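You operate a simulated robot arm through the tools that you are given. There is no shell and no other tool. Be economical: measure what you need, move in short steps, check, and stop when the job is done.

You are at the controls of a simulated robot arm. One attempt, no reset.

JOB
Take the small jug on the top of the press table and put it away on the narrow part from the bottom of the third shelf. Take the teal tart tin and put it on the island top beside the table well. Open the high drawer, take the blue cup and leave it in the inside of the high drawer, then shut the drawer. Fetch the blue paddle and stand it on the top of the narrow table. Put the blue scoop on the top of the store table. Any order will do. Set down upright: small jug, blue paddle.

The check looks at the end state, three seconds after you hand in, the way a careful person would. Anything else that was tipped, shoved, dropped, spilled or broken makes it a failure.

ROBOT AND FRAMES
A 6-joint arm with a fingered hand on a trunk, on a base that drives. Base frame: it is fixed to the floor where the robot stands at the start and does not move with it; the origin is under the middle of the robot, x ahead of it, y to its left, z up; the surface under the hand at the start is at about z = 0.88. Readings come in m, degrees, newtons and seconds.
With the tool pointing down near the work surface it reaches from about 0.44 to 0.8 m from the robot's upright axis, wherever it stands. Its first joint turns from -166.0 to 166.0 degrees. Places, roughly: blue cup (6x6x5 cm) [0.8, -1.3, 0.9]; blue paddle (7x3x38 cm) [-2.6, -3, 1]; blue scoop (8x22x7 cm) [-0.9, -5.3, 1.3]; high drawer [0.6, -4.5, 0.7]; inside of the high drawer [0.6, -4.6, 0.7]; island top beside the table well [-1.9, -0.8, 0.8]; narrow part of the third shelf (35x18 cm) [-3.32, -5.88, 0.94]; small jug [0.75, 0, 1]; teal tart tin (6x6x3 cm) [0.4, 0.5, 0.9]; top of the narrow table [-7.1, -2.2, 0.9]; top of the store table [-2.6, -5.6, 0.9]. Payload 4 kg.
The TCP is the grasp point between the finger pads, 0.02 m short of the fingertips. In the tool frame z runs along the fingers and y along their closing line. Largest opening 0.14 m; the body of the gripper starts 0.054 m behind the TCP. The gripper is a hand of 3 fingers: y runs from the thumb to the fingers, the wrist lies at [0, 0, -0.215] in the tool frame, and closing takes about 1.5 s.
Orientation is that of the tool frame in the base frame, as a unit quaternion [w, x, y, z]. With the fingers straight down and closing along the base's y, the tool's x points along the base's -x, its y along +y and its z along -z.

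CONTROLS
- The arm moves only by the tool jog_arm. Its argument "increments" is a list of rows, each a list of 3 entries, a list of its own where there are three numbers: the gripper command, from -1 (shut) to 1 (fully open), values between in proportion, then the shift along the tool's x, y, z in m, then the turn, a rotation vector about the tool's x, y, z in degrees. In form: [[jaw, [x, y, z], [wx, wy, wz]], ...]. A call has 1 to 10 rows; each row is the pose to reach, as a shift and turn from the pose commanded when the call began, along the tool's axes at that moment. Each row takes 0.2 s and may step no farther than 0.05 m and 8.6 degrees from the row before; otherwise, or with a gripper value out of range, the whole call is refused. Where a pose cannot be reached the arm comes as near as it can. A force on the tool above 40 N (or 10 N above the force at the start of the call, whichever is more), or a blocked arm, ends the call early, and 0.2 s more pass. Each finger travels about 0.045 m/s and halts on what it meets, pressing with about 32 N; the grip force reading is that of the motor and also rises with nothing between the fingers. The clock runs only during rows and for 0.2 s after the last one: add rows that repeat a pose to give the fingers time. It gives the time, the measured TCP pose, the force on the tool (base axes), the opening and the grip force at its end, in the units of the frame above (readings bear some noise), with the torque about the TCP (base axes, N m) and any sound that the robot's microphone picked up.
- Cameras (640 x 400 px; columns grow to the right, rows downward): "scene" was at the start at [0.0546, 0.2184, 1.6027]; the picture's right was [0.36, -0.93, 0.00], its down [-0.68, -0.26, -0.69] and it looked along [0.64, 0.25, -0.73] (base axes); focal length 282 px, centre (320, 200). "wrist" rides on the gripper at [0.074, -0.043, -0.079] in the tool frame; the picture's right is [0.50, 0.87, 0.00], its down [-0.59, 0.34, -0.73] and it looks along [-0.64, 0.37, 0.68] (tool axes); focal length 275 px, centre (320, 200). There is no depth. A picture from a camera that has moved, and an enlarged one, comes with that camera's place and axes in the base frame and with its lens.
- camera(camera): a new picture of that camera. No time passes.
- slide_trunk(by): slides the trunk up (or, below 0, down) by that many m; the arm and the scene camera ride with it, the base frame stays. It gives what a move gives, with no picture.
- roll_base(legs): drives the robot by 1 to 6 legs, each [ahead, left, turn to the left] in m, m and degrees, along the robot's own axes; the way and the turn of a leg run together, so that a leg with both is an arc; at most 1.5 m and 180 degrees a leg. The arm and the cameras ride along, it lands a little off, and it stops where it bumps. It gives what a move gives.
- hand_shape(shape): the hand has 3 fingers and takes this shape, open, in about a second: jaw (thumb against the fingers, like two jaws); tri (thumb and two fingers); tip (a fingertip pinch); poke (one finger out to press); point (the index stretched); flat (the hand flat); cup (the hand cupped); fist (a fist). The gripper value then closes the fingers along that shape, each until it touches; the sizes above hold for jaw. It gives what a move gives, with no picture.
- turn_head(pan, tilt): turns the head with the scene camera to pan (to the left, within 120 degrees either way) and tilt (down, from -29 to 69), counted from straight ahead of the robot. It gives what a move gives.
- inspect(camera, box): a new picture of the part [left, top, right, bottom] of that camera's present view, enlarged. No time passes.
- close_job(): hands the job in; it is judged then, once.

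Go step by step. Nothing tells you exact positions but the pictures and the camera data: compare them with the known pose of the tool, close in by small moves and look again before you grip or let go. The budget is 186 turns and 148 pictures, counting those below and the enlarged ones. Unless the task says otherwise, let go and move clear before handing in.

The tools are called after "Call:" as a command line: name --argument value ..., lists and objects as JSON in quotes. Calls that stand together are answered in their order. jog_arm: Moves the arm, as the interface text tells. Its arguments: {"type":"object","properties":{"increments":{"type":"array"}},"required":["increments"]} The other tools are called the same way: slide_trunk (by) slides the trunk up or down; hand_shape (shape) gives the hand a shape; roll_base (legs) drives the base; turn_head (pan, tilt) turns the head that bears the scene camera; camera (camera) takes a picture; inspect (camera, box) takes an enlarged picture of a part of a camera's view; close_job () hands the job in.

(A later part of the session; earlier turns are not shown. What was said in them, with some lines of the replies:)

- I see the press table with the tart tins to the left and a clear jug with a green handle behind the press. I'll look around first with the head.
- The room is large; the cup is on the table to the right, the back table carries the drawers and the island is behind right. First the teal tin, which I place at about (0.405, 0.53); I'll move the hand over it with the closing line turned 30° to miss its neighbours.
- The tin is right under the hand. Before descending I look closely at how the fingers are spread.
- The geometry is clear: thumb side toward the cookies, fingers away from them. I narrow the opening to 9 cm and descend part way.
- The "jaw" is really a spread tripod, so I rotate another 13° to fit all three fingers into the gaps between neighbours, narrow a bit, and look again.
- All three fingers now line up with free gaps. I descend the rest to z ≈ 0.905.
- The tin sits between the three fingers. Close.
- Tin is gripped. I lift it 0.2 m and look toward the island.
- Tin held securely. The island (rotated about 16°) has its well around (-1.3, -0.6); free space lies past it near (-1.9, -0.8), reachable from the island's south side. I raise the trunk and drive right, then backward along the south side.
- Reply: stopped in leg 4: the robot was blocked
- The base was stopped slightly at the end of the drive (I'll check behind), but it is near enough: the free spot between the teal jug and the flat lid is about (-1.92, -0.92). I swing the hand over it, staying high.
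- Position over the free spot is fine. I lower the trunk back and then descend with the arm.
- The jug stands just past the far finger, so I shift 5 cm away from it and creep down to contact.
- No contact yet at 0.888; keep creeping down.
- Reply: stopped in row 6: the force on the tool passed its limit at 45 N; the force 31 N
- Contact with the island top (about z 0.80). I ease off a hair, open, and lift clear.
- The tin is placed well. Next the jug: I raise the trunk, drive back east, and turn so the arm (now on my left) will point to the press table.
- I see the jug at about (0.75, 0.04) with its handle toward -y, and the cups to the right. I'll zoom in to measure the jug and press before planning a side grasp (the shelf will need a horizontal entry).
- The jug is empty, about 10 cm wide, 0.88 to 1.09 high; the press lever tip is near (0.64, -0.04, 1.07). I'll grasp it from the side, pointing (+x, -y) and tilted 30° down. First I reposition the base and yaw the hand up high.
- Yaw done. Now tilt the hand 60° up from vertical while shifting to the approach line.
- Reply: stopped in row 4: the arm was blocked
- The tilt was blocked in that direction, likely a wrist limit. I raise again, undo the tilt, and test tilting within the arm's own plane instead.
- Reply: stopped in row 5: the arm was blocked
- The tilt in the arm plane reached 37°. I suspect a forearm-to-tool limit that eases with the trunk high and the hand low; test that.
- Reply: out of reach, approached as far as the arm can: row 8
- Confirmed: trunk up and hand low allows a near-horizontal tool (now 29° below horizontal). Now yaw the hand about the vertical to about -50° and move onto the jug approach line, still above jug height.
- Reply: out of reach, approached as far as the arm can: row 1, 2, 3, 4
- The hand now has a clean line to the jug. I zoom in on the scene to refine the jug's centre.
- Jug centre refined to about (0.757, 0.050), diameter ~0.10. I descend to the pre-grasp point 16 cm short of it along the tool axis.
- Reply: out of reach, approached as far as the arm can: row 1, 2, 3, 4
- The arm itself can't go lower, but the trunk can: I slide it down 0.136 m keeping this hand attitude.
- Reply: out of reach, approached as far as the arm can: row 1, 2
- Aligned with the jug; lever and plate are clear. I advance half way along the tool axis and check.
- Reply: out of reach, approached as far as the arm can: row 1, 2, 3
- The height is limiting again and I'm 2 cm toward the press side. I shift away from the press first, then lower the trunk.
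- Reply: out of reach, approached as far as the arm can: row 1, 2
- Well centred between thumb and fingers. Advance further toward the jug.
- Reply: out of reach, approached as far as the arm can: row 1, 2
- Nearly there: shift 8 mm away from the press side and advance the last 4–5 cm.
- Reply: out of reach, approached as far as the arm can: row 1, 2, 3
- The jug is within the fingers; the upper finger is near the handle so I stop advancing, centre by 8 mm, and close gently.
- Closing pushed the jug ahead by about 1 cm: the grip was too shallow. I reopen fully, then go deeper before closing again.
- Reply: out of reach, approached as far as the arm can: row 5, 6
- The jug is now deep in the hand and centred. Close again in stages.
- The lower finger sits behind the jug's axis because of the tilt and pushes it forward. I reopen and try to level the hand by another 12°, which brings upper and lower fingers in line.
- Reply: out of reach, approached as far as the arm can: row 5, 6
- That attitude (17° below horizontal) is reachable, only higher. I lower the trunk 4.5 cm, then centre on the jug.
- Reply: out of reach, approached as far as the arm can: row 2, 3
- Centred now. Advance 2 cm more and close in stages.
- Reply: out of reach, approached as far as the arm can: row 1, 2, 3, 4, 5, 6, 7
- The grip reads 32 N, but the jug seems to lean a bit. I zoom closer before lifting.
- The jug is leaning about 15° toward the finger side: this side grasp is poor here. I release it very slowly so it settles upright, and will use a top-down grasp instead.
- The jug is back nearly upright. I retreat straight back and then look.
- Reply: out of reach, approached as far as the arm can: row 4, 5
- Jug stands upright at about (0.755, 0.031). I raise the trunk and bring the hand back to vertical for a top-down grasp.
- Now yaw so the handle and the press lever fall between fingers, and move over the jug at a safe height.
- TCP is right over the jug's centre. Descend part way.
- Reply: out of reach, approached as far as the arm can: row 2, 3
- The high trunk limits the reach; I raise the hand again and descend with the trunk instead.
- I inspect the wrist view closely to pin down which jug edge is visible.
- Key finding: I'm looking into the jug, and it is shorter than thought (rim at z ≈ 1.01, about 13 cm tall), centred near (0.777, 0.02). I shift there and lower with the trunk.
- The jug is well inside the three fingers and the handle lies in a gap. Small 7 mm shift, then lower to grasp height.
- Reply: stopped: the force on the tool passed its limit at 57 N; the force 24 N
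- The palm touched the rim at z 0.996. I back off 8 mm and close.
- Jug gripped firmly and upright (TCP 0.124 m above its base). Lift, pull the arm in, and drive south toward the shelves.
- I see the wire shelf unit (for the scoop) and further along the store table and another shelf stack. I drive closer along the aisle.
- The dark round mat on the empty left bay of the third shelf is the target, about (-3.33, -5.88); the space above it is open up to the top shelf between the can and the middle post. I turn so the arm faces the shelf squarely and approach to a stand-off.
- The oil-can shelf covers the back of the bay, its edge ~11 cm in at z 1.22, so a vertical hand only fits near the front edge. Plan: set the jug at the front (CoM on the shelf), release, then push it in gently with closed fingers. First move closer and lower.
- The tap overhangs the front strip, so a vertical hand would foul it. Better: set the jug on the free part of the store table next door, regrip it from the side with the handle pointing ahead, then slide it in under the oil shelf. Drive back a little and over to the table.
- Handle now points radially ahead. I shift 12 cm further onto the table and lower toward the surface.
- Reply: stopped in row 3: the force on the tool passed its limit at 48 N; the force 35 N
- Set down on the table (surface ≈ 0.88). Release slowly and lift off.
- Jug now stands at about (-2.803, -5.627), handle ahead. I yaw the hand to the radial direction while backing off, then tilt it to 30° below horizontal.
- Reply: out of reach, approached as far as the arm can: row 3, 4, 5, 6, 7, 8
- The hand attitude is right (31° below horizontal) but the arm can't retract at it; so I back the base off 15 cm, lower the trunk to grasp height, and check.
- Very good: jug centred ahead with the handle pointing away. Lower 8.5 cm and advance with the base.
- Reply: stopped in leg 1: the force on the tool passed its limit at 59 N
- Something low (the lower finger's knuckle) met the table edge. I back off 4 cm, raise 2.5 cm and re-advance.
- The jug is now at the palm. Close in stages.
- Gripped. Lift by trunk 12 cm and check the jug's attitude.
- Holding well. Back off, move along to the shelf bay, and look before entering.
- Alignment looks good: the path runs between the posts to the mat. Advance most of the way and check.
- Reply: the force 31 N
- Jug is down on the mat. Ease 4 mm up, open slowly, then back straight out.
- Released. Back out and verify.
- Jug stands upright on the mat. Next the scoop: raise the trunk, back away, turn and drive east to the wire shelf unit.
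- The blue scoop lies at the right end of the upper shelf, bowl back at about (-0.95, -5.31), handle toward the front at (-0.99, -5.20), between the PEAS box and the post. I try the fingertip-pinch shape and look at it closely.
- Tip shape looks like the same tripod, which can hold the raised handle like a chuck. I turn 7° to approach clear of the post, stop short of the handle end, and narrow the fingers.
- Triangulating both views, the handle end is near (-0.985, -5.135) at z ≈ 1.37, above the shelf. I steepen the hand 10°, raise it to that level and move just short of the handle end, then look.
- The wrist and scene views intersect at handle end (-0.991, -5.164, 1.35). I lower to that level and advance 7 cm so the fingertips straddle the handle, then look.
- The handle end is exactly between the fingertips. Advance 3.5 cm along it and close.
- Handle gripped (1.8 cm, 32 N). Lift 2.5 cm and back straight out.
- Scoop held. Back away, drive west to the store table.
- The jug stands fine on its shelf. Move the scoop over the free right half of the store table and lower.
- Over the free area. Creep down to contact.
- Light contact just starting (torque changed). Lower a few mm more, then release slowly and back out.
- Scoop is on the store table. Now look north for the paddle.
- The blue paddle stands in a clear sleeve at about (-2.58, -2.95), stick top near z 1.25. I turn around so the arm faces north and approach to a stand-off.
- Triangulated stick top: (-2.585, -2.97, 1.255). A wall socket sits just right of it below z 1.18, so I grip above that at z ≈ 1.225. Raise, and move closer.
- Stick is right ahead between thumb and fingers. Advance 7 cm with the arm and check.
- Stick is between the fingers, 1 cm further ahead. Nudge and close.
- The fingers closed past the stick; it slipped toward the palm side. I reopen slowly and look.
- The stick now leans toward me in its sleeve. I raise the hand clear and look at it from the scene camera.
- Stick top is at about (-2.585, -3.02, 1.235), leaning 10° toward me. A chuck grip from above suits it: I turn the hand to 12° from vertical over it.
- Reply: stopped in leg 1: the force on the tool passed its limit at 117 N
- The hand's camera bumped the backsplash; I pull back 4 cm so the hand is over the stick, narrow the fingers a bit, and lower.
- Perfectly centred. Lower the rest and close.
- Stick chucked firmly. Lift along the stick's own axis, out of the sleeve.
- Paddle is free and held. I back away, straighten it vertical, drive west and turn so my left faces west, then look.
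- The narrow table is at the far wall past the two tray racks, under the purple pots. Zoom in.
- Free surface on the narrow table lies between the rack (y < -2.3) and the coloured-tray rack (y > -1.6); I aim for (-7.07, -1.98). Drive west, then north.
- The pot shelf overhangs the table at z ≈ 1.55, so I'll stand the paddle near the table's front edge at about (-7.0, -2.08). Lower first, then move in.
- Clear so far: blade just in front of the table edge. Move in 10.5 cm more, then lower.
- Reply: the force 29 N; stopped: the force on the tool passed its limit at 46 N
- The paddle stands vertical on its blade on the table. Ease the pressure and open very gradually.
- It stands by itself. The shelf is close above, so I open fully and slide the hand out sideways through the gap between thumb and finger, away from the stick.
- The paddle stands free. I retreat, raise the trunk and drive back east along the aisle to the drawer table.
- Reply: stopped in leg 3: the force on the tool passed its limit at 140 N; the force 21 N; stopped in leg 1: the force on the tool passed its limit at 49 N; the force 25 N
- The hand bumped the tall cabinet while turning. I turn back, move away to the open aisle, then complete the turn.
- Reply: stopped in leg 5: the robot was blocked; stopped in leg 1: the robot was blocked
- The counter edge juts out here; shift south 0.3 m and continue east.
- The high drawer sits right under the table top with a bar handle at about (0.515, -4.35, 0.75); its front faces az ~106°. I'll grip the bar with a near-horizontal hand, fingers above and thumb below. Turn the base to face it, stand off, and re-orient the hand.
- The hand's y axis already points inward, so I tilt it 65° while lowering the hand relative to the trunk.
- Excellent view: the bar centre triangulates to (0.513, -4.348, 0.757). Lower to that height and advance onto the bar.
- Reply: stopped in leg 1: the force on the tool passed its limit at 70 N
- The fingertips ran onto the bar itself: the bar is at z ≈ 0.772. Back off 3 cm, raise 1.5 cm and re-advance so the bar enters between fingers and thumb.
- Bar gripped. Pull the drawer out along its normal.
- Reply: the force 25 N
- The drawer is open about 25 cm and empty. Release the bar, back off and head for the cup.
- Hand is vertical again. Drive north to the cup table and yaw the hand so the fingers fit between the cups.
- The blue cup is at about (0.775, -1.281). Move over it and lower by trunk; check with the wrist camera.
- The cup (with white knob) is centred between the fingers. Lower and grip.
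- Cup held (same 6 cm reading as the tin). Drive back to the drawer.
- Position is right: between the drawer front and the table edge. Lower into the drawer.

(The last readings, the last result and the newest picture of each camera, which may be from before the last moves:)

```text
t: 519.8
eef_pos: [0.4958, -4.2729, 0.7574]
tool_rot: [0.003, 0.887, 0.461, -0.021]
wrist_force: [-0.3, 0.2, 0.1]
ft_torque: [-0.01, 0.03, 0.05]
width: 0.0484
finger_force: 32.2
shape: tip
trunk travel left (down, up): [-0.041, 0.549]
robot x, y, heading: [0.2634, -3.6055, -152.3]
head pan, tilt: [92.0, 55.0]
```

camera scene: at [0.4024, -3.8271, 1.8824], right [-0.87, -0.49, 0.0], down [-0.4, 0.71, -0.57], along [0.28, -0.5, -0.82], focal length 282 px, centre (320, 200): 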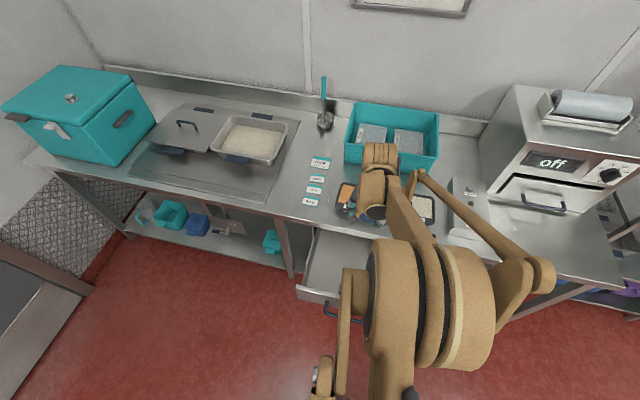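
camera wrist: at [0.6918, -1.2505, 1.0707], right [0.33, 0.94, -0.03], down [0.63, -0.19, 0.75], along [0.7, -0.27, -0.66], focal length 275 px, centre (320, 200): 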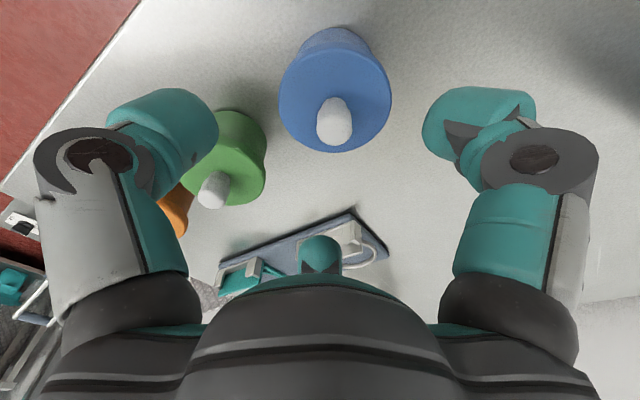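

Call:
jog_arm --increments '[[-1, [0, 0, 0.006], [0, 0, 0]], [-1, [0, 0, 0.012], [0, 0, 0]], [-1, [0, 0, 0.018], [0, 0, 0]], [-1, [0, 0, 0.024], [0, 0, 0]], [-1, [0, 0, 0.03], [0, 0, 0]], [-1, [0, 0, 0.035], [0, 0, 0]], [-1, [0, 0, 0.04], [0, 0, 0]], [-1, [0, 0, 0.045], [0, 0, 0]], [-1, [0, 0, 0.05], [0, 0, 0]], [-1, [0, 0, 0.055], [0, 0, 0]]]'

```text
t: 521.0
eef_pos: [0.4941, -4.2741, 0.7327]
tool_rot: [0.005, 0.887, 0.461, -0.021]
wrist_force: [0.3, -1.1, 34.6]
ft_torque: [0.27, 0.14, 0.0]
width: 0.0507
finger_force: 32.1
shape: tip
trunk travel left (down, up): [-0.041, 0.549]
robot x, y, heading: [0.2582, -3.6018, -152.7]
head pan, tilt: [92.0, 55.0]
stopped in row 6: the force on the tool passed its limit at 46 N (the readings are from after the stop); the commanded pose is now the measured one
```

The cup is on the drawer floor. Release and lift out.

Call:
jog_arm --increments '[[-1, [0, 0, -0.002], [0, 0, 0]], [-0.2, [0, 0, -0.002], [0, 0, 0]], [0.0, [0, 0, -0.002], [0, 0, 0]], [0.2, [0, 0, -0.002], [0, 0, 0]], [0.3, [0, 0, -0.002], [0, 0, 0]], [0.3, [0, 0, -0.002], [0, 0, 0]], [0.3, [0, 0, -0.04], [0, 0, 0]], [0.3, [0, 0, -0.08], [0, 0, 0]]]'

Call:
slide_trunk --by 0.35

Call:
camera --camera "wrist"

```text
t: 522.8
eef_pos: [0.4975, -4.2731, 0.8117]
tool_rot: [0.004, 0.887, 0.461, -0.021]
wrist_force: [0.1, 0.0, 0.1]
ft_torque: [0.0, -0.03, 0.01]
width: 0.0905
finger_force: 0.1
shape: tip
trunk travel left (down, up): [-0.041, 0.549]
robot x, y, heading: [0.2624, -3.6056, -152.4]
head pan, tilt: [92.0, 55.0]
```

```text
t: 526.2
eef_pos: [0.4964, -4.2721, 1.1621]
tool_rot: [0.003, 0.887, 0.461, -0.021]
wrist_force: [0.9, 0.0, 0.4]
ft_torque: [-0.03, -0.04, 0.02]
width: 0.0903
finger_force: 0.1
shape: tip
trunk travel left (down, up): [-0.391, 0.199]
robot x, y, heading: [0.2644, -3.6025, -152.5]
head pan, tilt: [92.0, 55.0]
```

```text
3 pictures are left
camera wrist: at [0.5075, -4.1857, 1.2367], right [1.0, -0.09, -0.03], down [-0.04, -0.66, 0.75], along [-0.09, -0.75, -0.66], focal length 275 px, centre (320, 200)
```

wrist: 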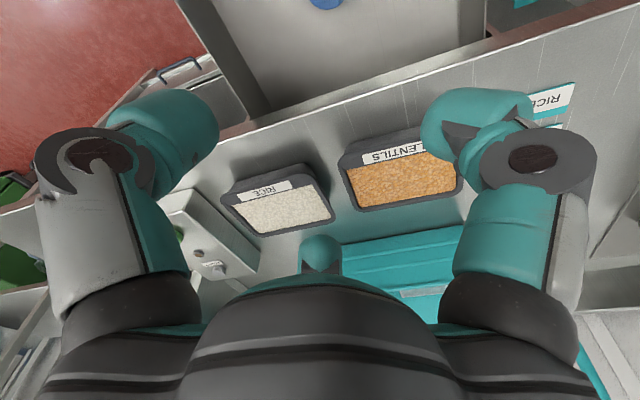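

The cup is inside the drawer. Now shut it: back off in front of the bar, close the fingers, lower, and push.

Call:
roll_base --legs '[[-0.055, -0.275, 0]]'

Call:
jog_arm --increments '[[0, [0, 0, 0.02], [0, 0, 0]], [-0.5, [0, 0, 0.04], [0, 0, 0]], [-1, [0, 0, 0.05], [0, 0, 0]], [-1, [0, 0, 0.05], [0, 0, 0]], [-1, [0, 0, 0.05], [0, 0, 0]], [-1, [0, 0, 0.05], [0, 0, 0]], [-1, [0, 0, 0.05], [0, 0, 0]]]'

Call:
slide_trunk --by -0.338

```text
t: 528.2
eef_pos: [0.4165, -4.0025, 1.1629]
tool_rot: [0.003, 0.888, 0.46, -0.02]
wrist_force: [0.0, 0.3, 0.5]
ft_torque: [-0.01, 0.0, 0.03]
width: 0.0904
finger_force: 0.0
shape: tip
trunk travel left (down, up): [-0.391, 0.199]
robot x, y, heading: [0.1832, -3.3309, -152.6]
head pan, tilt: [92.0, 55.0]
```

```text
t: 529.8
eef_pos: [0.4159, -4.0049, 1.1105]
tool_rot: [0.003, 0.888, 0.46, -0.02]
wrist_force: [0.3, 1.5, -0.4]
ft_torque: [0.04, 0.02, 0.0]
width: 0.0
finger_force: 32.2
shape: tip
trunk travel left (down, up): [-0.391, 0.199]
robot x, y, heading: [0.1828, -3.3339, -152.4]
head pan, tilt: [92.0, 55.0]
```

```text
t: 533.1
eef_pos: [0.4146, -4.0037, 0.7734]
tool_rot: [0.004, 0.888, 0.46, -0.02]
wrist_force: [-0.9, 0.3, 0.3]
ft_torque: [0.0, -0.01, -0.01]
width: 0.0
finger_force: 32.0
shape: tip
trunk travel left (down, up): [-0.053, 0.537]
robot x, y, heading: [0.1849, -3.3342, -152.6]
head pan, tilt: [92.0, 55.0]
```

Call:
roll_base --legs '[[0.035, 0.165, 0], [0.032, 0.165, 0]]'

```text
t: 535.7
eef_pos: [0.5046, -4.3208, 0.7746]
tool_rot: [0.0, 0.888, 0.459, -0.02]
wrist_force: [-3.0, 8.8, 8.5]
ft_torque: [-0.17, -0.03, -0.08]
width: 0.0
finger_force: 32.3
shape: tip
trunk travel left (down, up): [-0.053, 0.537]
robot x, y, heading: [0.2755, -3.6531, -152.4]
head pan, tilt: [92.0, 55.0]
stopped in leg 2: the force on the tool passed its limit at 42 N (the readings are from after the stop); the commanded pose is now the measured one
```

Stopped on force right where the drawer should be closed. Look to verify.

Call:
camera --camera "scene"

```text
2 pictures are left
camera scene: at [0.4135, -3.8768, 1.4448], right [-0.87, -0.49, 0.0], down [-0.4, 0.71, -0.57], along [0.28, -0.5, -0.82], focal length 282 px, centre (320, 200)
```

scene: 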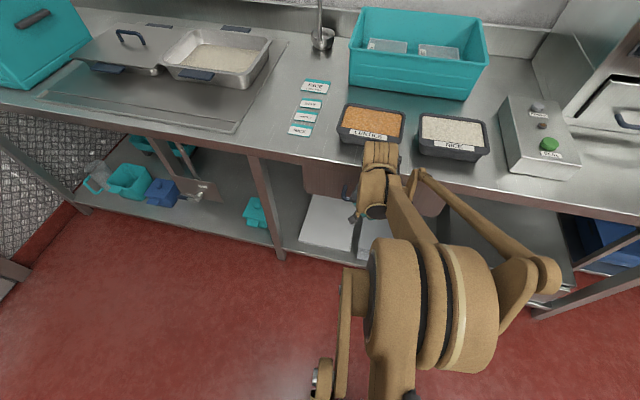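

Drawer looks closed. One small extra nudge to make sure, then retreat and check.

Call:
roll_base --legs '[[0.002, 0.012, 0]]'

Call:
roll_base --legs '[[-0.06, -0.3, 0]]'

Call:
inspect --camera "scene" --box '[220, 40, 480, 240]'

```text
t: 536.5
eef_pos: [0.5053, -4.3235, 0.7761]
tool_rot: [-0.004, 0.888, 0.459, -0.02]
wrist_force: [-4.7, 16.4, 17.7]
ft_torque: [-0.39, 0.0, -0.08]
width: 0.0004
finger_force: 31.9
shape: tip
trunk travel left (down, up): [-0.053, 0.537]
robot x, y, heading: [0.2747, -3.6647, -152.3]
head pan, tilt: [92.0, 55.0]
stopped in leg 1: the force on the tool passed its limit at 53 N (the readings are from after the stop); the commanded pose is now the measured one
```

```text
t: 538.6
eef_pos: [0.4208, -4.0287, 0.7739]
tool_rot: [-0.005, 0.887, 0.46, -0.019]
wrist_force: [0.3, 0.3, 0.1]
ft_torque: [0.02, -0.01, -0.03]
width: 0.0002
finger_force: 31.9
shape: tip
trunk travel left (down, up): [-0.053, 0.537]
robot x, y, heading: [0.1916, -3.3642, -152.4]
head pan, tilt: [92.0, 55.0]
```

```text
2.00 times, centred on (350, 140) of scene
camera zoom: at [0.3309, -3.5875, 1.4444], right [-0.87, -0.49, 0.0], down [-0.4, 0.71, -0.57], along [0.28, -0.5, -0.82], focal length 564 px, centre (260, 320)
```

zoom: 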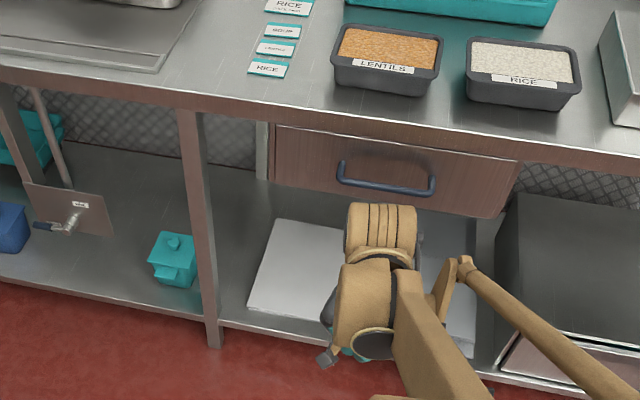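

The drawer is flush and shut with the trays undisturbed, the hand is clear, and all five tasks are done.

Call:
close_job

```text
The job is handed in.
```

The job is handed in: the jug, tin, cup, paddle and scoop were each set down in their places and the high drawer is shut, though the result of the check has not come back.

- **Jug:** I moved it to the store table first to regrip it from the side, then put it on the third shelf. It looked upright in the picture I took after backing out.
- **Tart tin, scoop:** both looked in place on their tops after I let go.
- **Paddle:** it looked steady and upright on the narrow table when I backed the hand away. I did not look at it again after that.
- **Cup:** it was inside the drawer before I pushed the drawer shut. The drawer looked flush under the table top, and the trays above it had not moved.

Some bumps and near misses along the way:
- The base touched the island and the edge of the paddle's counter.
- The hand camera pressed against the backsplash behind the paddle (117 N at the stop).
- The hand pressed against the tall cabinet while I was turning (140 N at the stop). I saw nothing displaced in the pictures.
- At the press table, two failed side grips shifted the jug a couple of centimetres and made it lean before I lifted it properly.
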